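You operate a simulated robot arm through the tools that you are given. There is no shell and no other tool.

Carry out the task below with a simulated two-armed robot. There is one attempt and no reset: what you move stays moved.

TASK
Run the white puck through the metal check and switch the check off.
Fine: put the puck back and send the blue tray back to its start before you switch off.

It is judged by the outcome, as a careful person would: the job done as asked, and still so three seconds after it is handed in. It fails if anything else is knocked over, pushed out of place, dropped, spilled or broken.

THE ROBOT
Two 7-joint arms with fingered hands on one trunk that stands fixed in place. Base frame: the origin is at the foot of the trunk, x ahead of it, y to its left, z up. Lengths are in m, angles in rad, forces in N, time in s.
The left shoulder is at [0.07, 0.14, 1.133], the right one opposite. With the tool pointing down near the work surface each hand reaches from about 0.46 to 0.84 m from the base axis, measured 20 degrees to its own side. Payload 3.9 kg a hand.
The TCP of each hand is the grasp point between the finger pads, 0.029 m short of the fingertips. In the tool frame z runs along the fingers and y along their closing line. The gripper opens to 0.1 m; its body begins 0.034 m behind the TCP. The gripper is a hand of 5 fingers: y runs from the thumb to the fingers, the wrist lies at [-0.015, -0.105, -0.177] in the tool frame, and closing takes about 1.5 s.
Orientation is told as [roll, pitch, yaw] about the base's x, y, z axes, in that order, counted from this pose: with the fingers straight down and the wrist toward the robot, the tool's x, y and z point along [0, 1, 0], [1, 0, 0] and [0, 0, -1] of the base frame.

THE INTERFACE
- The arms move only by the tool nudge_tool. It takes "left_series", "right_series" or both (then of equal length, played together; a hand with none holds still); each is a list of rows, each an object of numbers (a shift or turn left out is 0, a gripper value left out holds the last): "x", "y", "z": the shift along the base's x, y, z in units of 25 mm (1.0 is 25 mm); "wx", "wy", "wz": the turn, a rotation vector about the base's x, y, z in units of 5 degrees (1.0 is 5 degrees). In form: [{"x": .., "y": .., "z": .., "wx": .., "wy": .., "wz": ..}, ...]. A call has 1 to 20 rows; each row shifts and turns the commanded pose from where the row before left it. "left_grip" and "right_grip" are, for a hand that has rows, the gripper command, from -1 (fully open) to 1 (shut), values between in proportion, set as the call begins (left out, the last holds). A call with a number of a shift or a turn outside -1 to 1 is refused whole. A row lasts 0.2 s, in which the tool goes at most 0.05 m and 0.15 rad; a call with a longer step from one row to the next is refused whole, and so is a gripper value outside its range. A pose out of reach is approached as far as the arm can. The call stops where the force on the tool passes 40 N (or 10 N more than at its start, if that is more) or the arm is blocked; 0.2 s more then pass. The fingers move at their own pace (about 0.153 m/s each) and stop on an object; they squeeze with about 22 N. The grip force told is the motor's: it shows also when the fingers shut on nothing. Time passes only in rows, and 0.2 s behind the last, so rows that do not move let the fingers close. The reply holds the time, the measured pose of the TCP, the force on the tool along the base axes, the opening and the grip force, in the units named above and with some noise, with the torque about the TCP (base axes, N m) and any sound that the robot's microphone picked up.
- Cameras (640 x 400 px; columns grow to the right, rows downward): "scene" is now at [0.1404, -0.0128, 1.4568]; the picture's right is [-0.12, -0.99, 0.00], its down [-0.53, 0.07, -0.84] and it looks along [0.84, -0.10, -0.54] (base axes); focal length 214 px, centre (320, 200). "left" rides on the left gripper at [-0.066, -0.086, -0.121] in its tool frame; the picture's right is [-0.76, -0.31, 0.58], its down [0.59, -0.70, 0.40] and it looks along [0.28, 0.64, 0.71] (tool axes); focal length 247 px, centre (320, 200). "right" rides on the right gripper at [0.065, -0.086, -0.121] in its tool frame; the picture's right is [-0.76, 0.31, -0.58], its down [-0.59, -0.70, 0.40] and it looks along [-0.28, 0.64, 0.71] (tool axes); focal length 247 px, centre (320, 200). There is no depth. A picture from a camera that has moved, and an enlarged one, comes with that camera's place and axes in the base frame and with its lens.
- snapshot(camera): a new picture of that camera. No time passes.
- raise_lower(by): slides the trunk up (or, below 0, down) by that many m; the arms and the scene camera ride with it, the base frame stays. It gives what a move gives, with no picture.
- curl_fingers(index, middle, ring, little, thumb_bend, thumb_turn, hand): sets how far each is bent, from 0 (flat) to 1 (curled in); at 0.3 the hand is open as for a grip, at 0.7 the pads meet at the TCP. One left out holds its place. A second passes; each finger stops where it meets its share of the squeeze, and holds until it gets a number again. A gripper value or a shape takes the hand back. It gives what a move gives, with no picture; readings hold the bend of each and the force on index, middle, ring, little, thumb and palm. thumb_turn goes from beside the hand (0) to across from the fingers (1), as for a grip.
- hand_shape(shape, hand): the hand has 5 fingers and takes this shape, open, in about a second: jaw (thumb against the fingers, like two jaws); tri (thumb and two fingers); tip (a fingertip pinch); poke (one finger out to press); point (the index stretched); flat (the hand flat); cup (the hand cupped); fist (a fist). The gripper value then closes the fingers along that shape, each until it touches; the sizes above hold for jaw. It gives what a move gives, with no picture.
- aim_head(pan, tilt): turns the head with the scene camera to pan (to the left, within 1.501 rad either way) and tilt (down, from -0.506 to 1.204), counted from straight ahead of the robot. It gives what a move gives.
- enlarge(camera, box): a new picture of the part [left, top, right, bottom] of that camera's present view, enlarged. No time passes.
- sign_off(): hands the job in; it is judged then, once.

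Nothing tells you positions but the pictures and the camera data. Unless the task says otherwise, let go and move clear before handing in.

The tools are called after "Emit:" by a JSON object that holds its "op" and its "data". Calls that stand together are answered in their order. nudge_tool: Moves the arms, as the interface text tells. Its arguments: {"type":"object","properties":{"left_series":{"type":"array","items":{"type":"object","properties":{"x":{"type":"number"},"y":{"type":"number"},"z":{"type":"number"},"wx":{"type":"number"},"wy":{"type":"number"},"wz":{"type":"number"}}}},"left_grip":{"type":"number"},"right_series":{"type":"array","items":{"type":"object","properties":{"x":{"type":"number"},"y":{"type":"number"},"z":{"type":"number"},"wx":{"type":"number"},"wy":{"type":"number"},"wz":{"type":"number"}}}},"right_grip":{"type":"number"}},"required":[]} The other tools are called the same way: raise_lower (by) moves the trunk up or down; hand_shape (shape, hand) gives the hand a shape; curl_fingers (index, middle, ring, little, thumb_bend, thumb_turn, hand) moves the fingers one by one; aim_head (pan, tilt) turns the head that bears the scene camera; snapshot (camera) takes a picture; enlarge (camera, box) takes an enlarged picture of a part of a camera's view; sign_off () hands the job in.

At the start:

```text
clock: 0.0
left_eef_pos: [0.4028, 0.1571, 1.3855]
left_ee_rot: [0.001, -0.001, -0.098]
left_ft_force: [-0.1, -0.3, -0.4]
left_torque: [0.0, -0.01, -0.02]
left_gripper_width: 0.0995
left_grasp_force: 0.1
left_shape: jaw
left_bend: [0.3, 0.3, 0.3, 0.3, 0.3, 0.98]
left_finger forces: [0.1, 0.0, 0.0, 0.0, 0.1, 0.0]
right_eef_pos: [0.4124, -0.2533, 1.3983]
right_ee_rot: [-0.002, 0.0, -0.095]
right_ft_force: [0.7, 1.0, -0.6]
right_torque: [0.0, 0.0, -0.03]
right_gripper_width: 0.0997
right_grasp_force: 0.0
right_shape: jaw
right_bend: [0.3, 0.3, 0.3, 0.3, 0.3, 0.98]
right_finger forces: [0.0, 0.0, 0.0, 0.0, 0.1, 0.0]
trunk travel left (down, up): [-0.775, 0.065]
head pan, tilt (commanded): [-0.122, 0.565]
```

scene: 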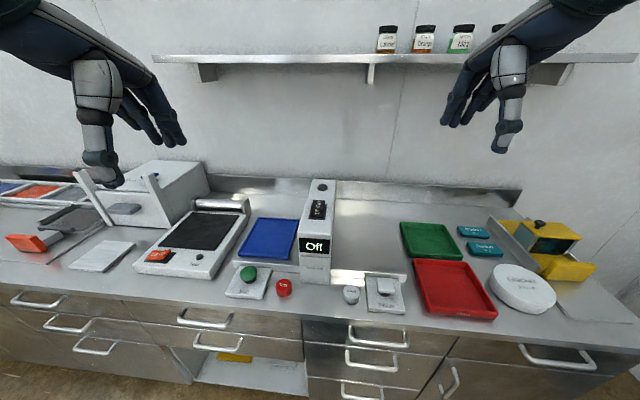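
right: 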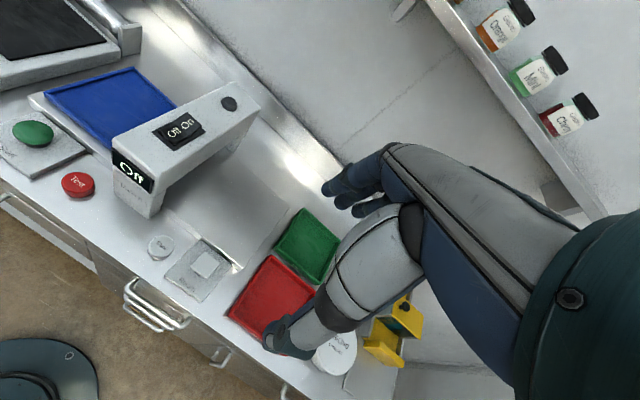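
left: 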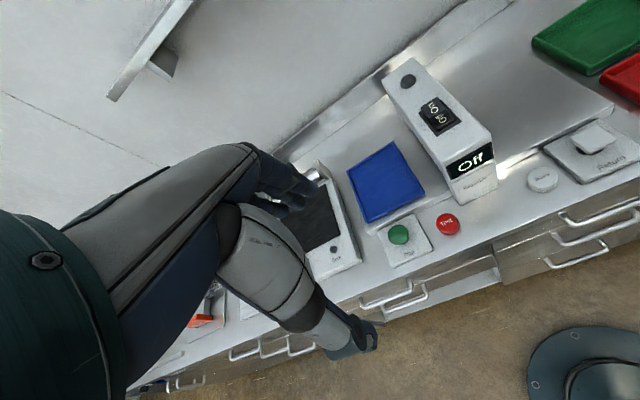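

I see a bench with a metal-check arch reading "Off", with a blue tray to its left. There are green and red buttons, a white round thing, a "Return" paddle, and a larger white round item at right. I'll enlarge the details before moving anything.

Emit:
{"op": "enlarge", "data": {"camera": "scene", "box": [210, 170, 420, 320]}}

Emit:
{"op": "enlarge", "data": {"camera": "scene", "box": [380, 200, 620, 350]}}

Emit:
{"op": "enlarge", "data": {"camera": "left", "box": [340, 60, 640, 270]}}

Emit:
{"op": "enlarge", "data": {"camera": "right", "box": [0, 60, 280, 310]}}

Emit:
{"op": "enlarge", "data": {"camera": "scene", "box": [0, 150, 250, 300]}}

```text
2.67 times, centred on (315, 245) of scene
camera zoom: at [0.1404, -0.0128, 1.4568], right [-0.12, -0.99, 0.0], down [-0.53, 0.07, -0.84], along [0.84, -0.1, -0.54], focal length 572 px, centre (333, 80)
```

zoom: 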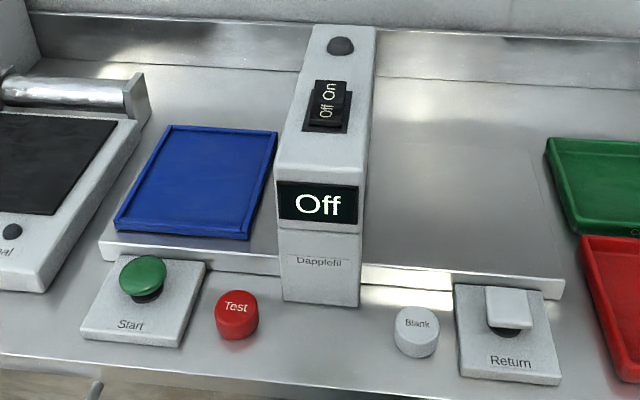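

```text
2.67 times, centred on (500, 275) of scene
camera zoom: at [0.1404, -0.0128, 1.4568], right [-0.12, -0.99, 0.0], down [-0.53, 0.07, -0.84], along [0.84, -0.1, -0.54], focal length 572 px, centre (-160, 0)
```

zoom: 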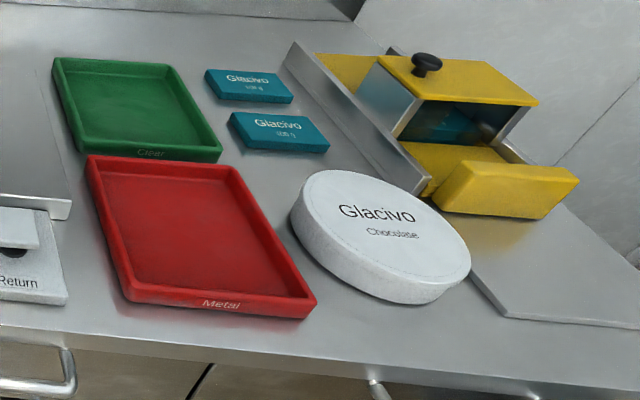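

```text
1.90 times, centred on (490, 165) of left
camera zoom: at [0.3127, 0.1008, 1.5072], right [-0.38, -0.72, -0.58], down [-0.64, 0.65, -0.4], along [0.67, 0.22, -0.71], focal length 470 px, centre (-4, 267)
```

zoom: 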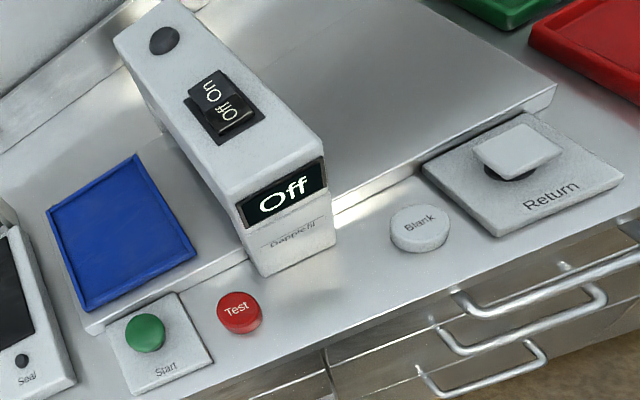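

```text
1.60 times, centred on (140, 185) of right
camera zoom: at [0.3334, -0.1791, 1.5209], right [0.23, -0.78, 0.58], down [-0.76, -0.52, -0.4], along [0.61, -0.34, -0.71], focal length 395 px, centre (608, 224)
```

zoom: 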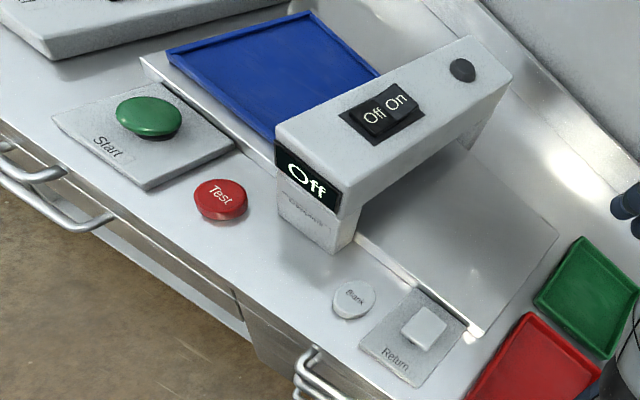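

```text
2.56 times, centred on (125, 225) of scene
camera zoom: at [0.1404, -0.0128, 1.4568], right [-0.12, -0.99, 0.0], down [-0.53, 0.07, -0.84], along [0.84, -0.1, -0.54], focal length 549 px, centre (819, 136)
```

zoom: 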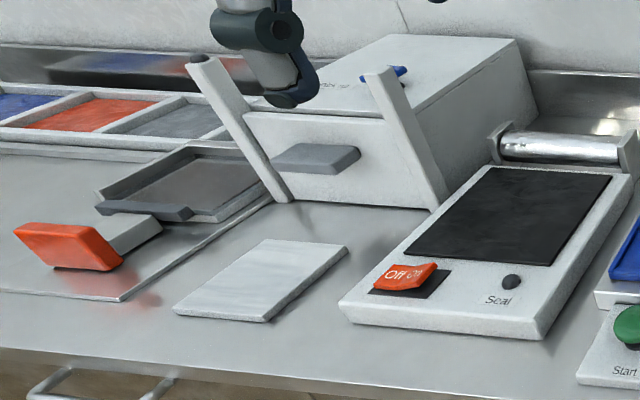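

The white puck ("Blank") looks to be near (0.51, -0.15, 0.88). The On/Off rocker on top of the arch is near (0.66, -0.07, 1.09), and the blue tray is centred near (0.78, 0.09). I'll look closer at the switch and set the left hand to the poke shape.

Emit:
{"op": "enlarge", "data": {"camera": "scene", "box": [290, 170, 350, 210]}}

Emit:
{"op": "enlarge", "data": {"camera": "scene", "box": [325, 260, 425, 325]}}

Emit:
{"op": "hand_shape", "data": {"hand": "left", "shape": "poke"}}

```text
10.00 times, centred on (320, 190) of scene
camera zoom: at [0.1404, -0.0128, 1.4568], right [-0.12, -0.99, 0.0], down [-0.53, 0.07, -0.84], along [0.84, -0.1, -0.54], focal length 2145 px, centre (320, 300)
```

zoom: 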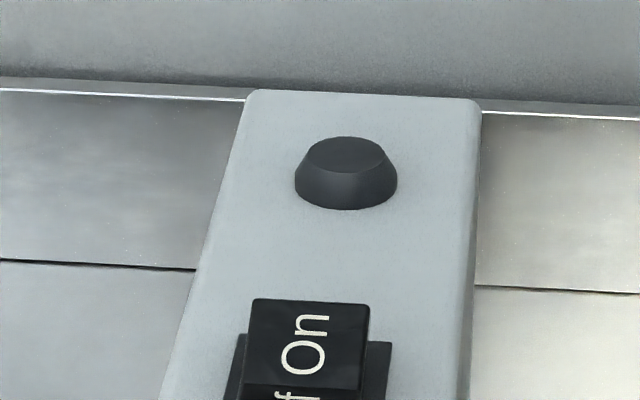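

```text
6.15 times, centred on (375, 292) of scene
camera zoom: at [0.1404, -0.0128, 1.4568], right [-0.12, -0.99, 0.0], down [-0.53, 0.07, -0.84], along [0.84, -0.1, -0.54], focal length 1320 px, centre (-18, -369)
```

zoom: 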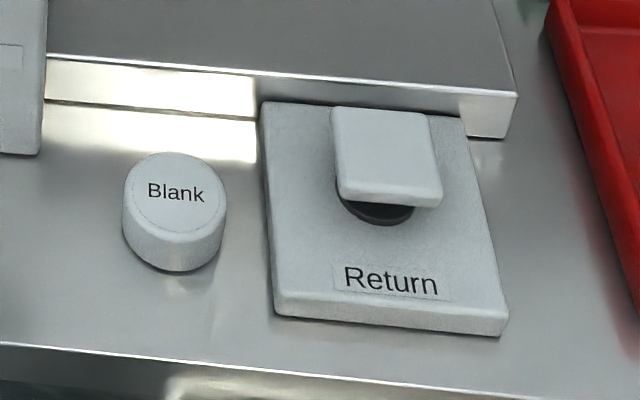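

```text
clock: 0.9
left_eef_pos: [0.403, 0.1572, 1.3852]
left_ee_rot: [0.0, 0.002, -0.097]
left_ft_force: [0.0, -0.3, 0.8]
left_torque: [0.03, 0.01, 0.02]
left_gripper_width: 0.0002
left_grasp_force: 0.1
left_shape: poke
left_bend: [0.7, 0.7, 0.99, 0.99, 1.0, 1.0]
left_finger forces: [0.0, 0.0, 0.1, 0.0, 0.0, 0.1]
right_eef_pos: [0.4126, -0.2525, 1.3974]
right_ee_rot: [-0.001, 0.001, -0.098]
right_ft_force: [-0.2, -0.3, -0.2]
right_torque: [-0.03, -0.01, 0.02]
right_gripper_width: 0.1001
right_grasp_force: 0.1
right_shape: jaw
right_bend: [0.3, 0.3, 0.3, 0.3, 0.3, 0.98]
right_finger forces: [0.0, 0.0, 0.1, 0.0, 0.0, 0.0]
trunk travel left (down, up): [-0.775, 0.065]
head pan, tilt (commanded): [-0.122, 0.565]
```

The puck measures about 5 cm across and 2.5 cm high. The left hand is now in poke shape, so I'll check what that looks like before using it.

Emit:
{"op": "enlarge", "data": {"camera": "scene", "box": [60, 20, 220, 200]}}

Emit:
{"op": "snapshot", "data": {"camera": "left"}}

```text
2.22 times, centred on (140, 110) of scene
camera zoom: at [0.1405, -0.0128, 1.4568], right [-0.12, -0.99, 0.0], down [-0.53, 0.07, -0.84], along [0.84, -0.1, -0.54], focal length 477 px, centre (720, 400)
```

zoom: 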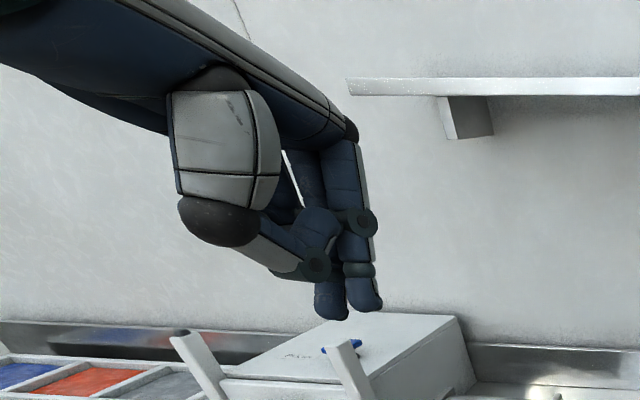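

```text
taken
camera left: at [0.3127, 0.1007, 1.5072], right [-0.38, -0.72, -0.58], down [-0.64, 0.65, -0.4], along [0.67, 0.22, -0.71], focal length 247 px, centre (320, 200)
```

left: 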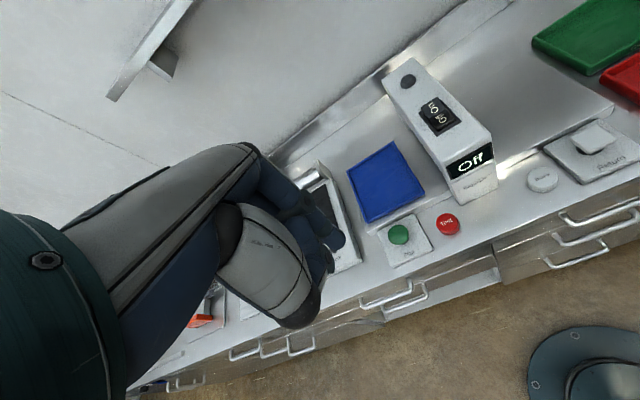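

In poke shape the index and middle fingertips point down together, straddling the TCP axis. I'll bring the left hand above the "On" half of the rocker.

Emit:
{"op": "nudge_tool", "data": {"left_series": [{"x": 0.93, "y": -0.77, "z": -0.65, "wz": -0.115}, {"x": 0.93, "y": -0.77, "z": -0.65, "wz": -0.115}, {"x": 0.93, "y": -0.77, "z": -0.65, "wz": -0.115}, {"x": 0.93, "y": -0.77, "z": -0.65, "wz": -0.115}, {"x": 0.93, "y": -0.77, "z": -0.65, "wz": -0.115}, {"x": 0.93, "y": -0.77, "z": -0.65, "wz": -0.115}, {"x": 0.93, "y": -0.77, "z": -0.65, "wz": -0.115}, {"x": 0.93, "y": -0.77, "z": -0.65, "wz": -0.115}, {"x": 0.93, "y": -0.77, "z": -0.65, "wz": -0.115}, {"x": 0.93, "y": -0.77, "z": -0.65, "wz": -0.115}, {"x": 0.93, "y": -0.77, "z": -0.65, "wz": -0.115}, {"x": 0.93, "y": -0.77, "z": -0.65, "wz": -0.115}]}}

Emit:
{"op": "snapshot", "data": {"camera": "scene"}}

Emit:
{"op": "snapshot", "data": {"camera": "left"}}

Emit:
{"op": "snapshot", "data": {"camera": "right"}}

```text
clock: 3.5
left_eef_pos: [0.6855, -0.0736, 1.1878]
left_ee_rot: [0.002, 0.003, -0.22]
left_ft_force: [0.0, -1.0, -0.3]
left_torque: [-0.01, 0.02, 0.02]
left_gripper_width: 0.0001
left_grasp_force: 0.0
left_shape: poke
left_bend: [0.7, 0.7, 0.99, 0.99, 1.0, 1.0]
left_finger forces: [0.0, 0.1, 0.0, 0.0, 0.0, 0.0]
right_eef_pos: [0.4149, -0.254, 1.3976]
right_ee_rot: [0.002, 0.001, -0.099]
right_ft_force: [0.5, -0.1, -0.7]
right_torque: [0.0, 0.03, 0.01]
right_gripper_width: 0.1001
right_grasp_force: 0.1
right_shape: jaw
right_bend: [0.3, 0.3, 0.3, 0.3, 0.3, 0.98]
right_finger forces: [0.1, 0.1, 0.1, 0.0, 0.1, 0.1]
trunk travel left (down, up): [-0.775, 0.065]
head pan, tilt (commanded): [-0.122, 0.565]
```

```text
taken
camera scene: at [0.1429, -0.014, 1.4566], right [-0.12, -0.99, 0.0], down [-0.53, 0.07, -0.84], along [0.84, -0.1, -0.54], focal length 214 px, centre (320, 200)
```

scene: 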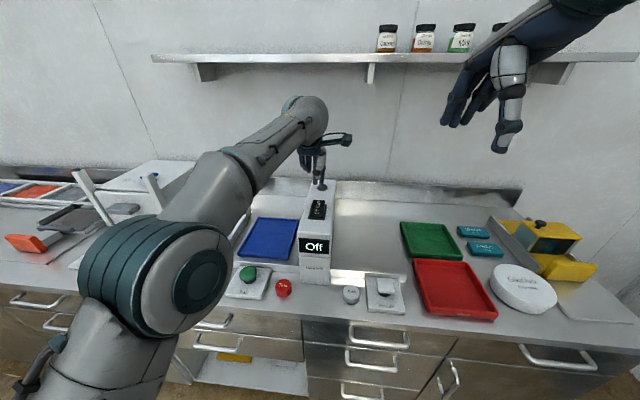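

```text
taken
camera left: at [0.5889, -0.1188, 1.3113], right [-0.47, -0.67, -0.58], down [-0.56, 0.73, -0.4], along [0.69, 0.14, -0.71], focal length 247 px, centre (320, 200)
```

left: 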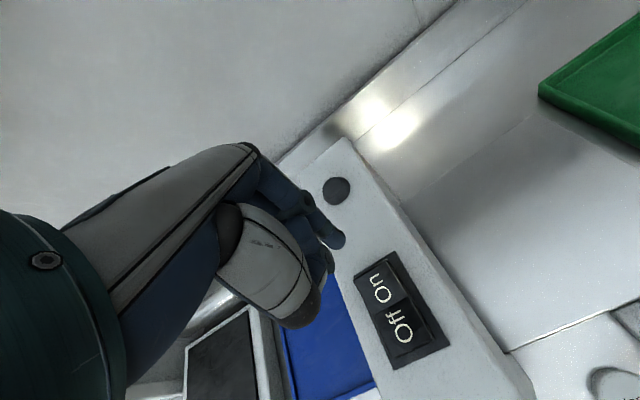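

```text
taken
camera right: at [0.3362, -0.1803, 1.5201], right [0.23, -0.78, 0.58], down [-0.76, -0.52, -0.4], along [0.61, -0.34, -0.71], focal length 247 px, centre (320, 200)
```

right: 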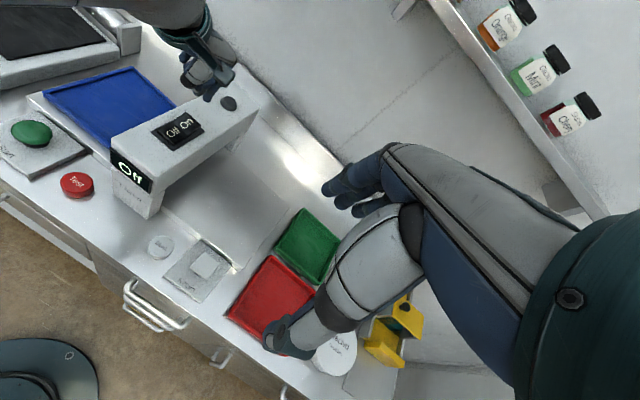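

The fingertips hover just beyond the "On" half, which I now put at about (0.673, -0.074). I'll shift back slightly and descend close to it.

Emit:
{"op": "nudge_tool", "data": {"left_series": [{"x": -0.42, "y": 0.0, "z": 0}, {"z": -0.8}, {"z": -0.8}, {"z": -0.2}]}}

Emit:
{"op": "snapshot", "data": {"camera": "left"}}

Emit:
{"op": "enlarge", "data": {"camera": "scene", "box": [270, 120, 370, 260]}}

```text
clock: 4.5
left_eef_pos: [0.6704, -0.073, 1.1474]
left_ee_rot: [0.001, -0.001, -0.219]
left_ft_force: [-0.1, 0.2, -0.4]
left_torque: [0.01, -0.01, -0.03]
left_gripper_width: 0.0002
left_grasp_force: 0.0
left_shape: poke
left_bend: [0.7, 0.7, 0.99, 0.99, 1.0, 1.0]
left_finger forces: [0.0, 0.0, 0.0, 0.1, 0.0, 0.0]
right_eef_pos: [0.4131, -0.2529, 1.3978]
right_ee_rot: [-0.001, 0.0, -0.098]
right_ft_force: [-0.4, -0.5, -0.1]
right_torque: [0.01, 0.04, 0.03]
right_gripper_width: 0.0997
right_grasp_force: 0.0
right_shape: jaw
right_bend: [0.3, 0.3, 0.3, 0.3, 0.3, 0.98]
right_finger forces: [0.0, 0.0, 0.0, 0.0, 0.0, 0.0]
trunk travel left (down, up): [-0.775, 0.065]
head pan, tilt (commanded): [-0.122, 0.565]
```

```text
taken
camera left: at [0.5736, -0.1177, 1.2687], right [-0.46, -0.67, -0.58], down [-0.56, 0.73, -0.4], along [0.69, 0.14, -0.71], focal length 247 px, centre (320, 200)
```

left: 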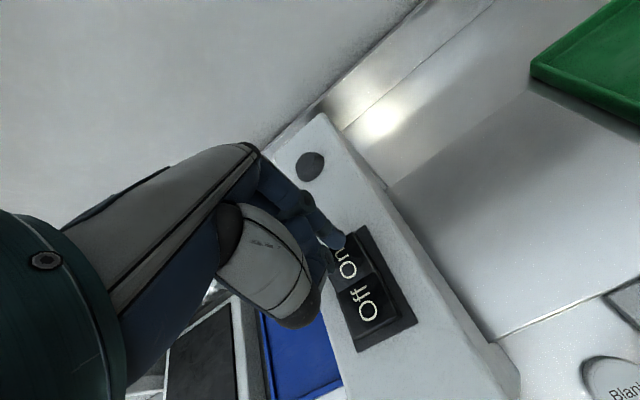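

```text
2.86 times, centred on (320, 190) of scene
camera zoom: at [0.1401, -0.0129, 1.4569], right [-0.12, -0.99, 0.0], down [-0.53, 0.07, -0.84], along [0.84, -0.1, -0.54], focal length 613 px, centre (320, 229)
```

zoom: 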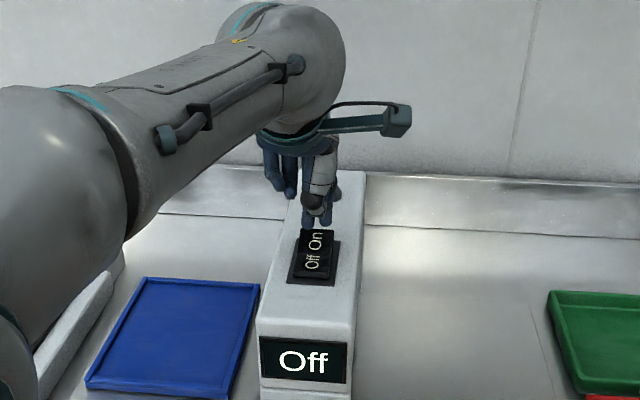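

The fingertips are over the On half, about 2 cm above it. I'll press down gently.

Emit:
{"op": "nudge_tool", "data": {"left_series": [{"x": 0.15, "z": -0.2}, {"z": -0.2}, {"z": -0.2}, {"z": -0.2}, {"z": -0.15}]}}

Emit:
{"op": "enlarge", "data": {"camera": "scene", "box": [270, 120, 370, 260]}}

```text
clock: 5.7
left_eef_pos: [0.6742, -0.0727, 1.1318]
left_ee_rot: [-0.005, -0.018, -0.216]
left_ft_force: [9.3, -1.9, 31.9]
left_torque: [0.35, -0.4, -0.1]
left_gripper_width: 0.0
left_grasp_force: 0.1
left_shape: poke
left_bend: [0.7, 0.7, 0.99, 0.99, 1.0, 1.0]
left_finger forces: [0.0, 33.1, 0.0, 0.0, 0.1, 0.1]
right_eef_pos: [0.4089, -0.2522, 1.3992]
right_ee_rot: [0.003, -0.003, -0.098]
right_ft_force: [0.2, 0.4, 0.0]
right_torque: [-0.03, 0.02, -0.03]
right_gripper_width: 0.0996
right_grasp_force: 0.0
right_shape: jaw
right_bend: [0.3, 0.3, 0.3, 0.3, 0.3, 0.98]
right_finger forces: [0.0, 0.1, 0.0, 0.0, 0.1, 0.1]
trunk travel left (down, up): [-0.775, 0.065]
head pan, tilt (commanded): [-0.122, 0.565]
```

```text
2.86 times, centred on (320, 190) of scene
camera zoom: at [0.1365, -0.0129, 1.4578], right [-0.12, -0.99, 0.0], down [-0.53, 0.07, -0.85], along [0.84, -0.1, -0.53], focal length 613 px, centre (320, 229)
```

zoom: 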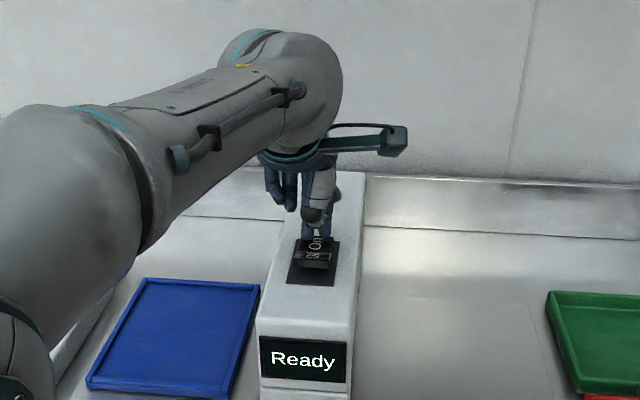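

The display now reads "Ready", so the check is on. I'll lift the left hand clear and move the right hand out of the way to the right.

Emit:
{"op": "nudge_tool", "data": {"left_series": [{"z": 0.8}, {"z": 0.8}, {"z": 0.8}, {"z": 0.8}, {"z": 0.5}, {"x": -0.8, "z": 0.3}, {"x": -1, "y": -0.3}, {"x": -1, "y": -0.5}, {"x": -1, "y": -0.5}, {"x": -1, "y": -0.5}], "right_series": [{"y": -0.8}, {"y": -0.8}, {"y": -0.8}, {"y": -0.8}, {"y": -0.8}, {"y": -0.8}, {"y": -0.8}, {"y": -0.8}, {"y": 0}, {"y": 0}]}}

Emit:
{"op": "hand_shape", "data": {"hand": "left", "shape": "tri"}}

Emit:
{"op": "snapshot", "data": {"camera": "scene"}}

Emit:
{"op": "snapshot", "data": {"camera": "left"}}

Emit:
{"op": "snapshot", "data": {"camera": "right"}}

```text
clock: 7.9
left_eef_pos: [0.5519, -0.1181, 1.2252]
left_ee_rot: [-0.006, -0.003, -0.217]
left_ft_force: [-0.4, -0.3, -0.6]
left_torque: [-0.01, -0.02, -0.02]
left_gripper_width: 0.0001
left_grasp_force: 0.1
left_shape: poke
left_bend: [0.7, 0.7, 0.99, 0.99, 1.0, 1.0]
left_finger forces: [0.1, 0.0, 0.1, 0.1, 0.0, 0.0]
right_eef_pos: [0.4103, -0.4121, 1.3975]
right_ee_rot: [0.002, -0.002, -0.097]
right_ft_force: [0.2, -0.4, 0.5]
right_torque: [0.02, 0.0, -0.02]
right_gripper_width: 0.0997
right_grasp_force: 0.0
right_shape: jaw
right_bend: [0.3, 0.3, 0.3, 0.3, 0.3, 0.98]
right_finger forces: [0.0, 0.0, 0.1, 0.0, 0.0, 0.0]
trunk travel left (down, up): [-0.775, 0.065]
head pan, tilt (commanded): [-0.122, 0.565]
```

```text
clock: 8.8
left_eef_pos: [0.5542, -0.1184, 1.226]
left_ee_rot: [-0.006, -0.004, -0.218]
left_ft_force: [-0.2, 0.1, 0.5]
left_torque: [0.04, -0.03, 0.0]
left_gripper_width: 0.1001
left_grasp_force: 0.2
left_shape: tri
left_bend: [0.3, 0.3, 0.99, 0.99, 0.3, 0.98]
left_finger forces: [0.1, 0.1, 0.0, 0.0, 0.0, 0.0]
right_eef_pos: [0.4118, -0.4102, 1.3965]
right_ee_rot: [-0.001, 0.0, -0.099]
right_ft_force: [0.6, 0.8, 0.6]
right_torque: [0.03, -0.03, 0.02]
right_gripper_width: 0.0998
right_grasp_force: 0.1
right_shape: jaw
right_bend: [0.3, 0.3, 0.3, 0.3, 0.3, 0.98]
right_finger forces: [0.0, 0.0, 0.1, 0.1, 0.0, 0.1]
trunk travel left (down, up): [-0.775, 0.065]
head pan, tilt (commanded): [-0.122, 0.565]
```

```text
taken
camera scene: at [0.1406, -0.0126, 1.4568], right [-0.12, -0.99, 0.0], down [-0.53, 0.07, -0.84], along [0.84, -0.1, -0.54], focal length 214 px, centre (320, 200)
```

scene: 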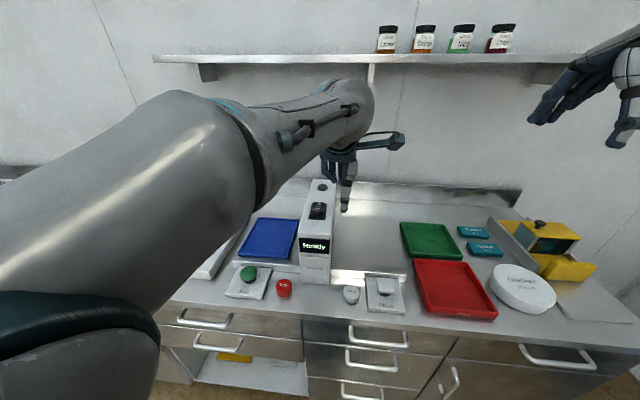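

```text
taken
camera left: at [0.4572, -0.1616, 1.3472], right [-0.46, -0.68, -0.57], down [-0.56, 0.72, -0.4], along [0.69, 0.13, -0.71], focal length 247 px, centre (320, 200)
```

left: 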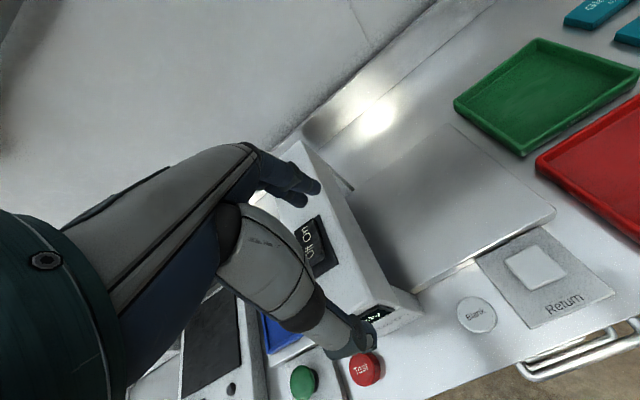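

```text
taken
camera right: at [0.3331, -0.3372, 1.5203], right [0.23, -0.78, 0.58], down [-0.76, -0.52, -0.4], along [0.61, -0.34, -0.71], focal length 247 px, centre (320, 200)
```

right: 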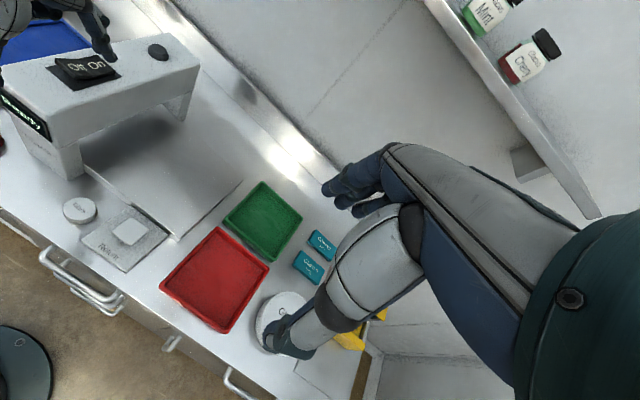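

The puck's top centre comes out near (0.508, -0.151, 0.90) from both cameras. I'll turn the left hand slightly so it clears the arch and the Return board, and come down to hover above the puck.

Emit:
{"op": "nudge_tool", "data": {"left_series": [{"x": -0.37, "y": -0.26, "z": -0.4, "wz": -0.27}, {"x": -0.37, "y": -0.26, "z": -0.8, "wz": -0.27}, {"x": -0.37, "y": -0.26, "z": -1, "wz": -0.27}, {"x": -0.37, "y": -0.26, "z": -1, "wz": -0.27}, {"x": -0.37, "y": -0.26, "z": -1, "wz": -0.27}, {"z": -1}, {"z": -1}, {"z": -1}, {"z": -1}, {"z": -0.5}]}}

Emit:
{"op": "snapshot", "data": {"camera": "left"}}

Emit:
{"op": "snapshot", "data": {"camera": "scene"}}

Emit:
{"op": "snapshot", "data": {"camera": "right"}}

```text
clock: 11.2
left_eef_pos: [0.5183, -0.149, 1.039]
left_ee_rot: [-0.059, -0.044, -0.316]
left_ft_force: [-0.8, 0.1, 0.5]
left_torque: [0.02, -0.02, -0.01]
left_gripper_width: 0.1001
left_grasp_force: 0.1
left_shape: tri
left_bend: [0.3, 0.3, 0.99, 0.99, 0.3, 0.98]
left_finger forces: [0.0, 0.0, 0.1, 0.1, 0.0, 0.0]
right_eef_pos: [0.4118, -0.4114, 1.3977]
right_ee_rot: [0.0, -0.001, -0.097]
right_ft_force: [0.2, -0.6, 1.6]
right_torque: [0.01, 0.01, 0.01]
right_gripper_width: 0.0997
right_grasp_force: 0.0
right_shape: jaw
right_bend: [0.3, 0.3, 0.3, 0.3, 0.3, 0.98]
right_finger forces: [0.1, 0.0, 0.0, 0.0, 0.0, 0.0]
trunk travel left (down, up): [-0.775, 0.065]
head pan, tilt (commanded): [-0.122, 0.565]
stopped in row 10 (left hand): the arm was blocked; the commanded pose is now the measured one
```

```text
taken
camera left: at [0.416, -0.1752, 1.161], right [-0.51, -0.66, -0.54], down [-0.47, 0.75, -0.46], along [0.71, 0.02, -0.7], focal length 247 px, centre (320, 200)
```

left: 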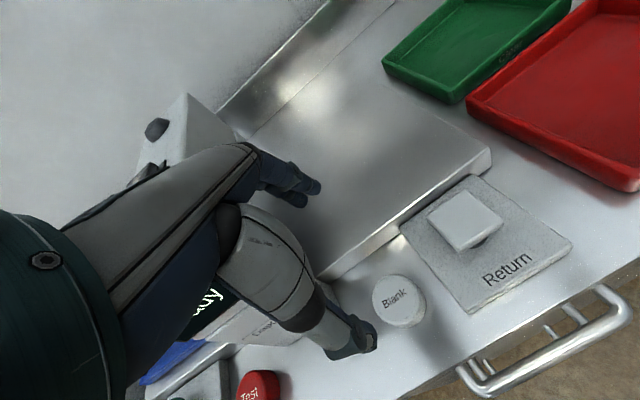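

```text
taken
camera scene: at [0.1404, -0.0125, 1.4568], right [-0.12, -0.99, 0.0], down [-0.53, 0.07, -0.84], along [0.84, -0.1, -0.54], focal length 214 px, centre (320, 200)
```

scene: 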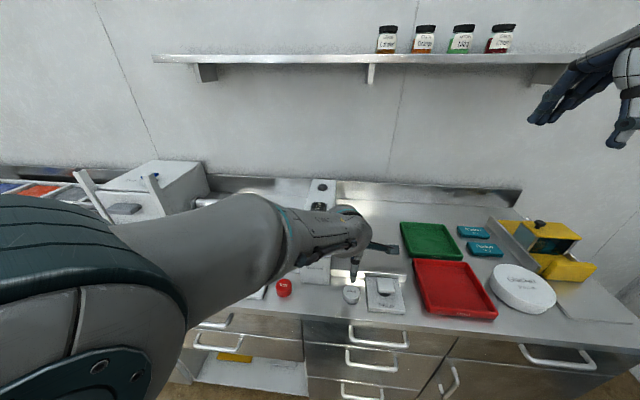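

```text
taken
camera right: at [0.3329, -0.3374, 1.5203], right [0.23, -0.78, 0.58], down [-0.76, -0.52, -0.4], along [0.61, -0.34, -0.71], focal length 247 px, centre (320, 200)
```

right: 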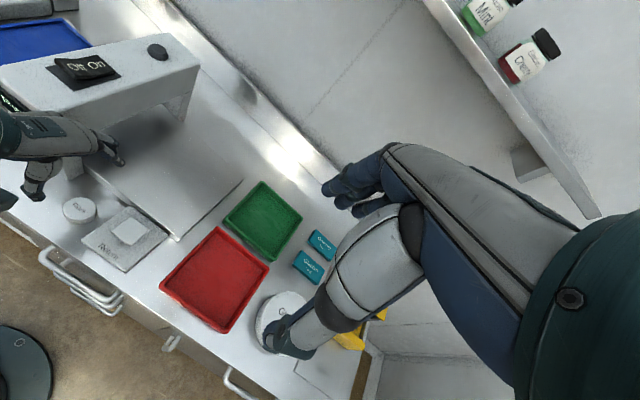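

The left arm is blocked at about z 1.04, a joint limit from reaching across the body rather than contact. I'll lift and turn the left hand further inward to see whether that frees it to go lower.

Emit:
{"op": "nudge_tool", "data": {"left_series": [{"z": 1}, {"z": 1}, {"z": 1}, {"z": 0.5, "wz": -1, "wx": 0.5, "wy": 0.5}, {"wz": -1, "x": -0.2}, {"wz": -1, "x": -0.2}, {"wz": -1}, {"wz": -1}, {"wz": -1}, {"wz": 0}]}}

Emit:
{"op": "snapshot", "data": {"camera": "left"}}

Emit:
{"op": "snapshot", "data": {"camera": "scene"}}

```text
clock: 13.4
left_eef_pos: [0.5077, -0.1495, 1.1241]
left_ee_rot: [-0.028, 0.016, -0.844]
left_ft_force: [-0.9, 0.6, -0.1]
left_torque: [0.0, -0.01, 0.01]
left_gripper_width: 0.0997
left_grasp_force: 0.1
left_shape: tri
left_bend: [0.3, 0.3, 0.99, 0.99, 0.3, 0.98]
left_finger forces: [0.0, 0.1, 0.0, 0.0, 0.0, 0.0]
right_eef_pos: [0.412, -0.4114, 1.3974]
right_ee_rot: [0.001, 0.002, -0.097]
right_ft_force: [-1.1, 0.5, -0.1]
right_torque: [-0.01, -0.01, 0.02]
right_gripper_width: 0.0998
right_grasp_force: 0.1
right_shape: jaw
right_bend: [0.3, 0.3, 0.3, 0.3, 0.3, 0.98]
right_finger forces: [0.1, 0.1, 0.1, 0.0, 0.0, 0.1]
trunk travel left (down, up): [-0.775, 0.065]
head pan, tilt (commanded): [-0.122, 0.565]
```

```text
taken
camera left: at [0.407, -0.128, 1.249], right [-0.79, -0.28, -0.55], down [-0.04, 0.91, -0.4], along [0.62, -0.3, -0.73], focal length 247 px, centre (320, 200)
```

left: 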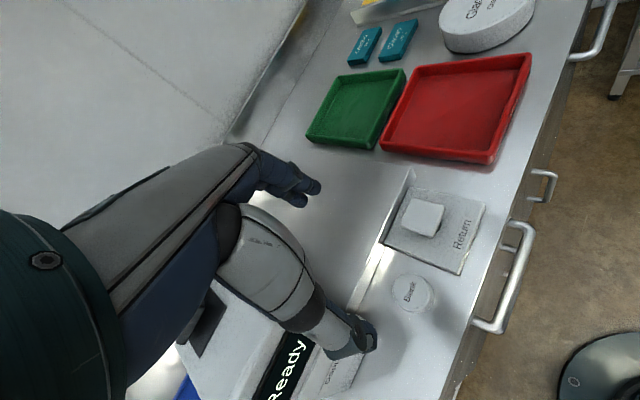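

```text
taken
camera scene: at [0.1403, -0.013, 1.4568], right [-0.12, -0.99, 0.0], down [-0.53, 0.07, -0.84], along [0.84, -0.1, -0.54], focal length 214 px, centre (320, 200)
```

scene: 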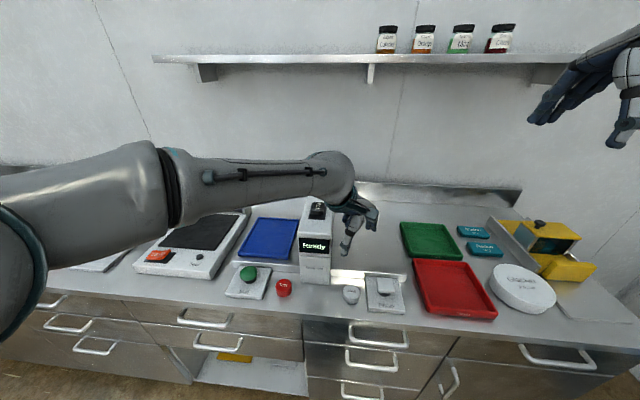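

At this inward turn the hand is above the puck and clear of the arch. I'll try descending.

Emit:
{"op": "nudge_tool", "data": {"left_series": [{"z": -0.7, "wx": 0.3, "wy": -0.2}, {"z": -0.7}, {"z": -0.7}, {"z": -0.7}, {"z": -0.7}, {"z": -0.7}, {"z": -0.7}, {"z": -0.7}]}}

Emit:
{"op": "snapshot", "data": {"camera": "left"}}

Emit:
{"op": "snapshot", "data": {"camera": "scene"}}

```text
clock: 15.2
left_eef_pos: [0.5093, -0.1491, 0.9831]
left_ee_rot: [0.002, 0.023, -0.844]
left_ft_force: [-0.1, 0.0, 0.6]
left_torque: [-0.01, 0.04, -0.07]
left_gripper_width: 0.1
left_grasp_force: 0.1
left_shape: tri
left_bend: [0.3, 0.3, 0.99, 0.99, 0.3, 0.98]
left_finger forces: [0.1, 0.1, 0.0, 0.0, 0.0, 0.0]
right_eef_pos: [0.4118, -0.4115, 1.3978]
right_ee_rot: [0.0, 0.0, -0.098]
right_ft_force: [0.0, 0.3, -0.1]
right_torque: [-0.02, 0.01, -0.02]
right_gripper_width: 0.0999
right_grasp_force: 0.1
right_shape: jaw
right_bend: [0.3, 0.3, 0.3, 0.3, 0.3, 0.98]
right_finger forces: [0.0, 0.0, 0.0, 0.0, 0.1, 0.0]
trunk travel left (down, up): [-0.775, 0.065]
head pan, tilt (commanded): [-0.122, 0.565]
```

```text
taken
camera left: at [0.4059, -0.1303, 1.1079], right [-0.78, -0.26, -0.57], down [-0.03, 0.92, -0.38], along [0.63, -0.28, -0.73], focal length 247 px, centre (320, 200)
```

left: 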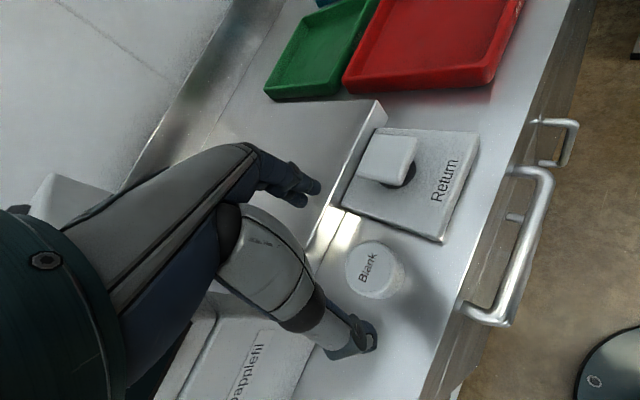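

```text
taken
camera scene: at [0.1407, -0.0129, 1.4568], right [-0.12, -0.99, 0.0], down [-0.53, 0.07, -0.84], along [0.84, -0.1, -0.54], focal length 214 px, centre (320, 200)
```

scene: 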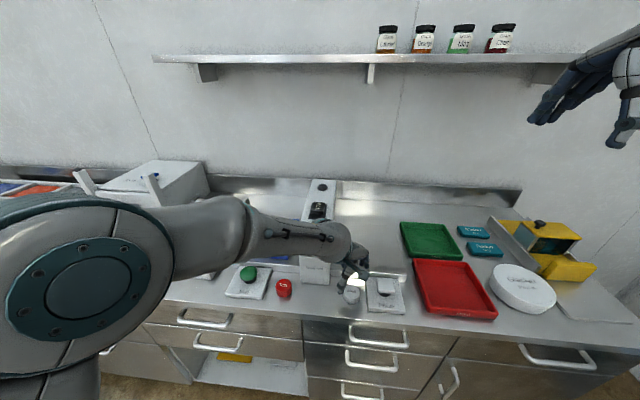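

The left hand can descend at this yaw and is centred over the puck. I'll narrow the opening so the fingers clear the Return board, then lower to just above the puck.

Emit:
{"op": "nudge_tool", "data": {"left_series": [{"z": -0.3, "wz": 0.5}, {"z": -0.4, "wz": 0.5}, {"z": -0.5, "y": 0.08}, {"z": -0.5}, {"z": -0.5}], "left_grip": -0.6}}

Emit:
{"op": "snapshot", "data": {"camera": "left"}}

Emit:
{"op": "enlarge", "data": {"camera": "scene", "box": [310, 230, 430, 330]}}

Emit:
{"op": "enlarge", "data": {"camera": "right", "box": [0, 100, 200, 280]}}

```text
clock: 16.4
left_eef_pos: [0.5105, -0.1475, 0.9345]
left_ee_rot: [-0.007, 0.012, -0.749]
left_ft_force: [0.4, 0.1, 0.6]
left_torque: [0.0, 0.03, -0.03]
left_gripper_width: 0.0803
left_grasp_force: 0.2
left_shape: tri
left_bend: [0.37, 0.33, 0.99, 0.99, 0.3, 0.99]
left_finger forces: [0.0, 0.0, 0.0, 0.0, 0.1, 0.1]
right_eef_pos: [0.4125, -0.4109, 1.399]
right_ee_rot: [0.001, 0.001, -0.1]
right_ft_force: [-0.1, 0.3, -0.7]
right_torque: [-0.02, -0.03, 0.02]
right_gripper_width: 0.0996
right_grasp_force: 0.0
right_shape: jaw
right_bend: [0.3, 0.3, 0.3, 0.3, 0.3, 0.98]
right_finger forces: [0.0, 0.1, 0.0, 0.1, 0.0, 0.1]
trunk travel left (down, up): [-0.775, 0.065]
head pan, tilt (commanded): [-0.122, 0.565]
```

```text
taken
camera left: at [0.4071, -0.1369, 1.0587], right [-0.75, -0.34, -0.57], down [-0.12, 0.91, -0.39], along [0.65, -0.23, -0.72], focal length 247 px, centre (320, 200)
```

left: 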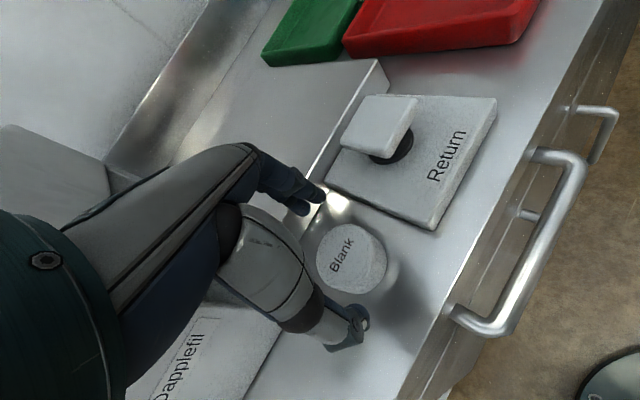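

```text
4.00 times, centred on (370, 280) of scene
camera zoom: at [0.1406, -0.0128, 1.4568], right [-0.12, -0.99, 0.0], down [-0.53, 0.07, -0.84], along [0.84, -0.1, -0.54], focal length 858 px, centre (120, -120)
```

zoom: 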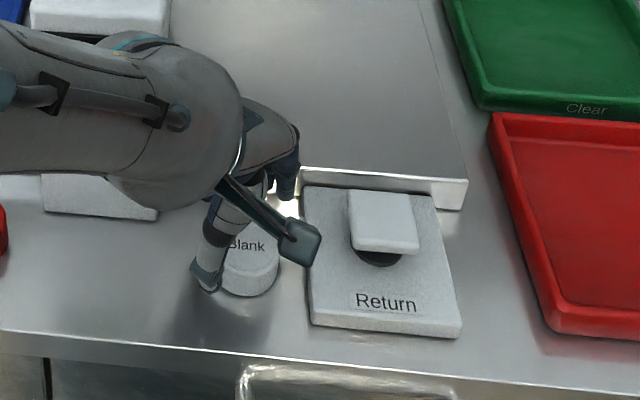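

```text
2.22 times, centred on (100, 190) of right
camera zoom: at [0.3331, -0.3375, 1.5203], right [0.23, -0.78, 0.58], down [-0.76, -0.52, -0.4], along [0.61, -0.34, -0.71], focal length 549 px, centre (809, 222)
```

zoom: 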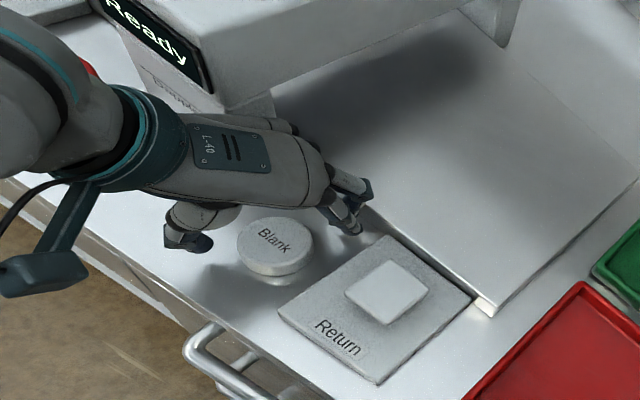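

The fingers straddle the puck and clear the board, with the puck perhaps 3–5 mm toward the index side. I'll make a small correction and lower further.

Emit:
{"op": "nudge_tool", "data": {"left_series": [{"x": -0.12, "y": -0.1, "z": -0.2}, {"z": -0.3}, {"z": -0.3}, {"z": -0.1}]}}

Emit:
{"op": "snapshot", "data": {"camera": "left"}}

Emit:
{"op": "enlarge", "data": {"camera": "right", "box": [20, 150, 140, 230]}}

```text
clock: 17.4
left_eef_pos: [0.5152, -0.1471, 0.9227]
left_ee_rot: [-0.021, -0.003, -0.731]
left_ft_force: [-1.8, 0.9, -0.1]
left_torque: [-0.02, -0.04, -0.02]
left_gripper_width: 0.0797
left_grasp_force: 0.1
left_shape: tri
left_bend: [0.37, 0.33, 0.99, 0.99, 0.3, 0.99]
left_finger forces: [0.0, 1.7, 0.0, 0.1, 0.0, 0.1]
right_eef_pos: [0.4107, -0.413, 1.3977]
right_ee_rot: [0.0, 0.0, -0.098]
right_ft_force: [0.6, 0.2, 0.5]
right_torque: [0.02, 0.01, 0.01]
right_gripper_width: 0.1
right_grasp_force: 0.0
right_shape: jaw
right_bend: [0.3, 0.3, 0.3, 0.3, 0.3, 0.98]
right_finger forces: [0.1, 0.0, 0.0, 0.1, 0.1, 0.1]
trunk travel left (down, up): [-0.775, 0.065]
head pan, tilt (commanded): [-0.122, 0.565]
```

```text
taken
camera left: at [0.4091, -0.1355, 1.0438], right [-0.74, -0.37, -0.56], down [-0.13, 0.9, -0.41], along [0.66, -0.23, -0.72], focal length 247 px, centre (320, 200)
```

left: 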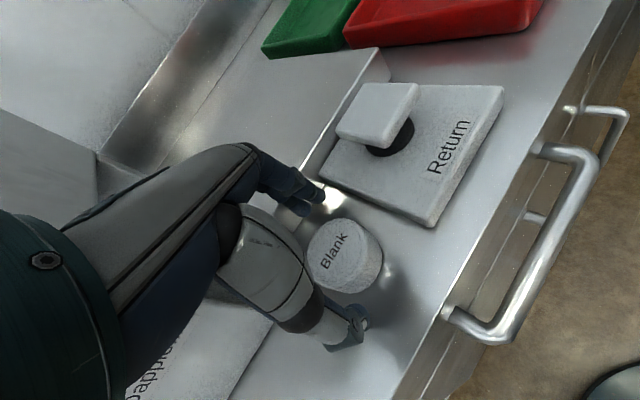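

```text
5.00 times, centred on (80, 190) of right
camera zoom: at [0.3324, -0.3375, 1.5205], right [0.23, -0.78, 0.58], down [-0.76, -0.52, -0.4], along [0.61, -0.34, -0.71], focal length 1235 px, centre (1520, 250)
```

zoom: 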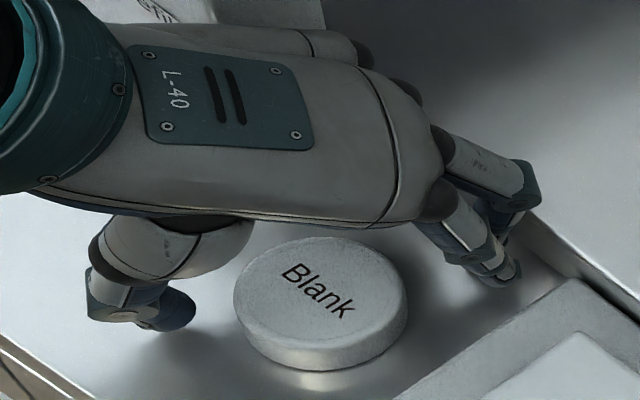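

The arm is slightly short of its command, about 8 mm off in x and 1 cm high, because it is near a joint limit. I'll lift a little, turn back inward for freedom, and then lower with the trunk instead of the arm.

Emit:
{"op": "nudge_tool", "data": {"left_series": [{"z": 0.6, "wz": -0.5}, {"z": 0.6, "wz": -0.5}, {"wz": -0.5}, {"wz": 0}]}}

Emit:
{"op": "enlarge", "data": {"camera": "right", "box": [20, 150, 140, 230]}}

Emit:
{"op": "snapshot", "data": {"camera": "left"}}

```text
clock: 18.4
left_eef_pos: [0.5041, -0.1503, 0.9351]
left_ee_rot: [0.006, 0.025, -0.886]
left_ft_force: [-0.3, 0.3, -0.6]
left_torque: [-0.02, -0.01, -0.04]
left_gripper_width: 0.0802
left_grasp_force: 0.0
left_shape: tri
left_bend: [0.37, 0.33, 0.99, 0.99, 0.3, 0.99]
left_finger forces: [0.1, 0.1, 0.0, 0.0, 0.1, 0.0]
right_eef_pos: [0.4114, -0.4117, 1.3985]
right_ee_rot: [0.0, 0.0, -0.097]
right_ft_force: [-0.5, 1.2, -0.7]
right_torque: [0.01, 0.0, 0.01]
right_gripper_width: 0.0995
right_grasp_force: 0.0
right_shape: jaw
right_bend: [0.3, 0.3, 0.3, 0.3, 0.3, 0.98]
right_finger forces: [0.0, 0.0, 0.1, 0.1, 0.0, 0.0]
trunk travel left (down, up): [-0.775, 0.065]
head pan, tilt (commanded): [-0.122, 0.565]
```

```text
5.00 times, centred on (80, 190) of right
camera zoom: at [0.3325, -0.3379, 1.5203], right [0.23, -0.78, 0.58], down [-0.76, -0.52, -0.4], along [0.61, -0.34, -0.71], focal length 1235 px, centre (1520, 250)
```

zoom: 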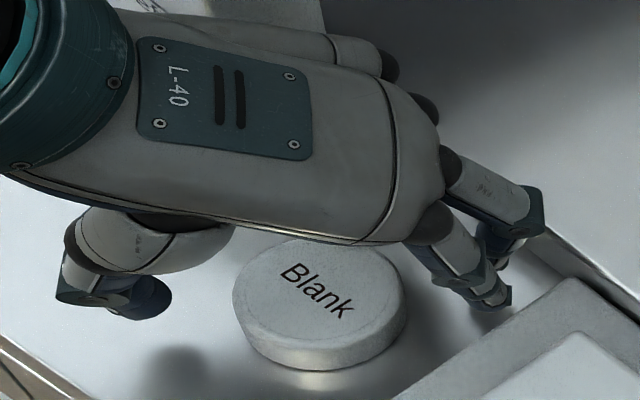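

```text
taken
camera left: at [0.4033, -0.1277, 1.0597], right [-0.79, -0.23, -0.57], down [0.01, 0.93, -0.38], along [0.62, -0.3, -0.73], focal length 247 px, centre (320, 200)
```

left: 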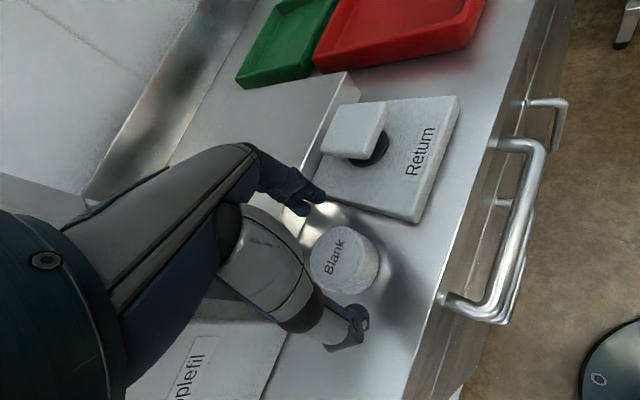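

Alignment looks good: the thumb and fingers are centred about the puck and clear of the board. I'll lower the trunk by 2 cm.

Emit:
{"op": "raise_lower", "data": {"by": -0.02}}

Emit:
{"op": "enlarge", "data": {"camera": "right", "box": [20, 150, 140, 230]}}

Emit:
{"op": "snapshot", "data": {"camera": "left"}}

```text
clock: 19.1
left_eef_pos: [0.5045, -0.1486, 0.9235]
left_ee_rot: [0.006, 0.009, -0.884]
left_ft_force: [-7.2, 9.0, 37.0]
left_torque: [-1.65, -0.75, -0.12]
left_gripper_width: 0.0814
left_grasp_force: 0.2
left_shape: tri
left_bend: [0.36, 0.33, 0.99, 0.99, 0.3, 0.99]
left_finger forces: [37.2, 0.0, 0.0, 0.0, 0.1, 0.0]
right_eef_pos: [0.4068, -0.4078, 1.3805]
right_ee_rot: [-0.003, -0.005, -0.095]
right_ft_force: [-0.1, 0.7, -0.3]
right_torque: [0.01, 0.03, 0.0]
right_gripper_width: 0.1001
right_grasp_force: 0.0
right_shape: jaw
right_bend: [0.3, 0.3, 0.3, 0.3, 0.3, 0.98]
right_finger forces: [0.0, 0.1, 0.1, 0.0, 0.0, 0.1]
trunk travel left (down, up): [-0.755, 0.085]
head pan, tilt (commanded): [-0.122, 0.565]
```

```text
5.00 times, centred on (80, 190) of right
camera zoom: at [0.3269, -0.3337, 1.5032], right [0.23, -0.78, 0.58], down [-0.76, -0.52, -0.4], along [0.61, -0.35, -0.71], focal length 1235 px, centre (1520, 250)
```

zoom: 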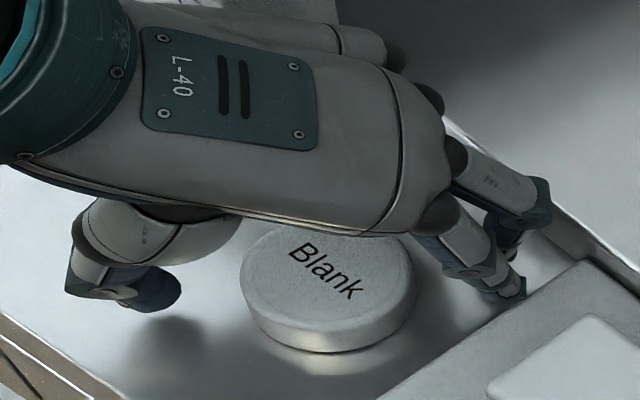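

```text
taken
camera left: at [0.4012, -0.1255, 1.0456], right [-0.78, -0.24, -0.58], down [0.01, 0.92, -0.39], along [0.62, -0.31, -0.72], focal length 247 px, centre (320, 200)
```

left: 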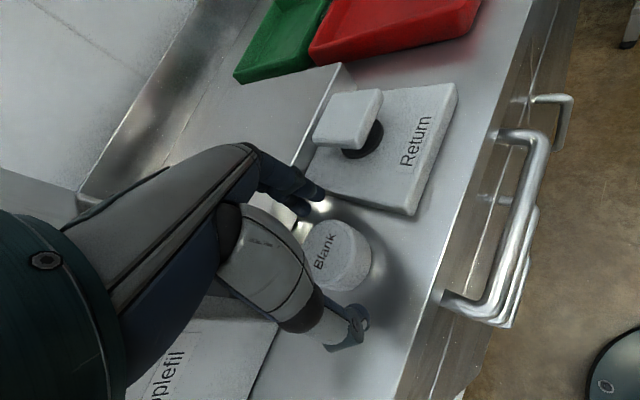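

The index finger is pressing on the Return board's edge, so I'll relieve that at once. Then I'll take a less inward-turned pose higher up, and use more trunk lowering so the fingers stay off the board.

Emit:
{"op": "nudge_tool", "data": {"left_series": [{"z": 0.8}, {"z": 0.8}, {"z": 0.8}, {"z": 0.8, "wz": 0.6}, {"wz": 1}, {"wz": 1}, {"wz": 1}, {"wz": 0.8}, {"wz": 0}]}}

Emit:
{"op": "enlarge", "data": {"camera": "right", "box": [20, 130, 170, 230]}}

Emit:
{"op": "snapshot", "data": {"camera": "left"}}

```text
clock: 21.1
left_eef_pos: [0.5174, -0.1446, 1.0149]
left_ee_rot: [-0.051, -0.002, -0.473]
left_ft_force: [0.1, -0.5, -0.4]
left_torque: [-0.02, 0.01, -0.01]
left_gripper_width: 0.0802
left_grasp_force: 0.1
left_shape: tri
left_bend: [0.37, 0.33, 0.99, 0.99, 0.3, 0.99]
left_finger forces: [0.0, 0.0, 0.0, 0.1, 0.1, 0.0]
right_eef_pos: [0.4112, -0.4114, 1.3775]
right_ee_rot: [0.002, 0.0, -0.096]
right_ft_force: [-0.4, -0.2, -0.4]
right_torque: [0.0, 0.02, 0.04]
right_gripper_width: 0.0996
right_grasp_force: 0.1
right_shape: jaw
right_bend: [0.3, 0.3, 0.3, 0.3, 0.3, 0.98]
right_finger forces: [0.1, 0.0, 0.1, 0.1, 0.0, 0.1]
trunk travel left (down, up): [-0.755, 0.085]
head pan, tilt (commanded): [-0.122, 0.565]
```

```text
4.00 times, centred on (95, 180) of right
camera zoom: at [0.333, -0.338, 1.5001], right [0.23, -0.78, 0.58], down [-0.76, -0.52, -0.4], along [0.61, -0.34, -0.71], focal length 988 px, centre (1220, 280)
```

zoom: 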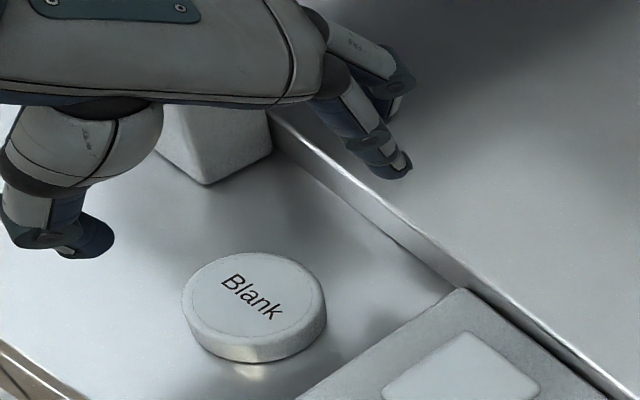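

```text
taken
camera left: at [0.4138, -0.1572, 1.1406], right [-0.63, -0.56, -0.54], down [-0.37, 0.83, -0.43], along [0.69, -0.07, -0.72], focal length 247 px, centre (320, 200)
```

left: 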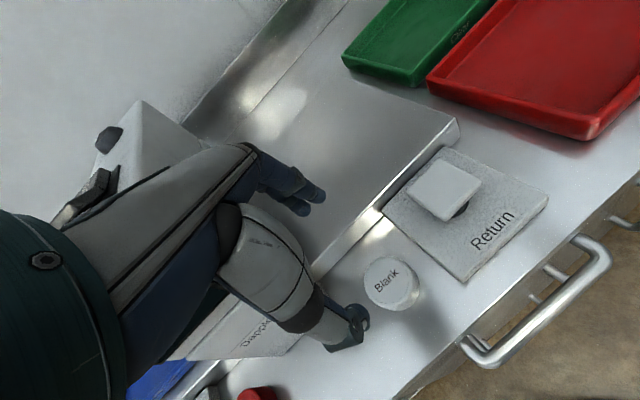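

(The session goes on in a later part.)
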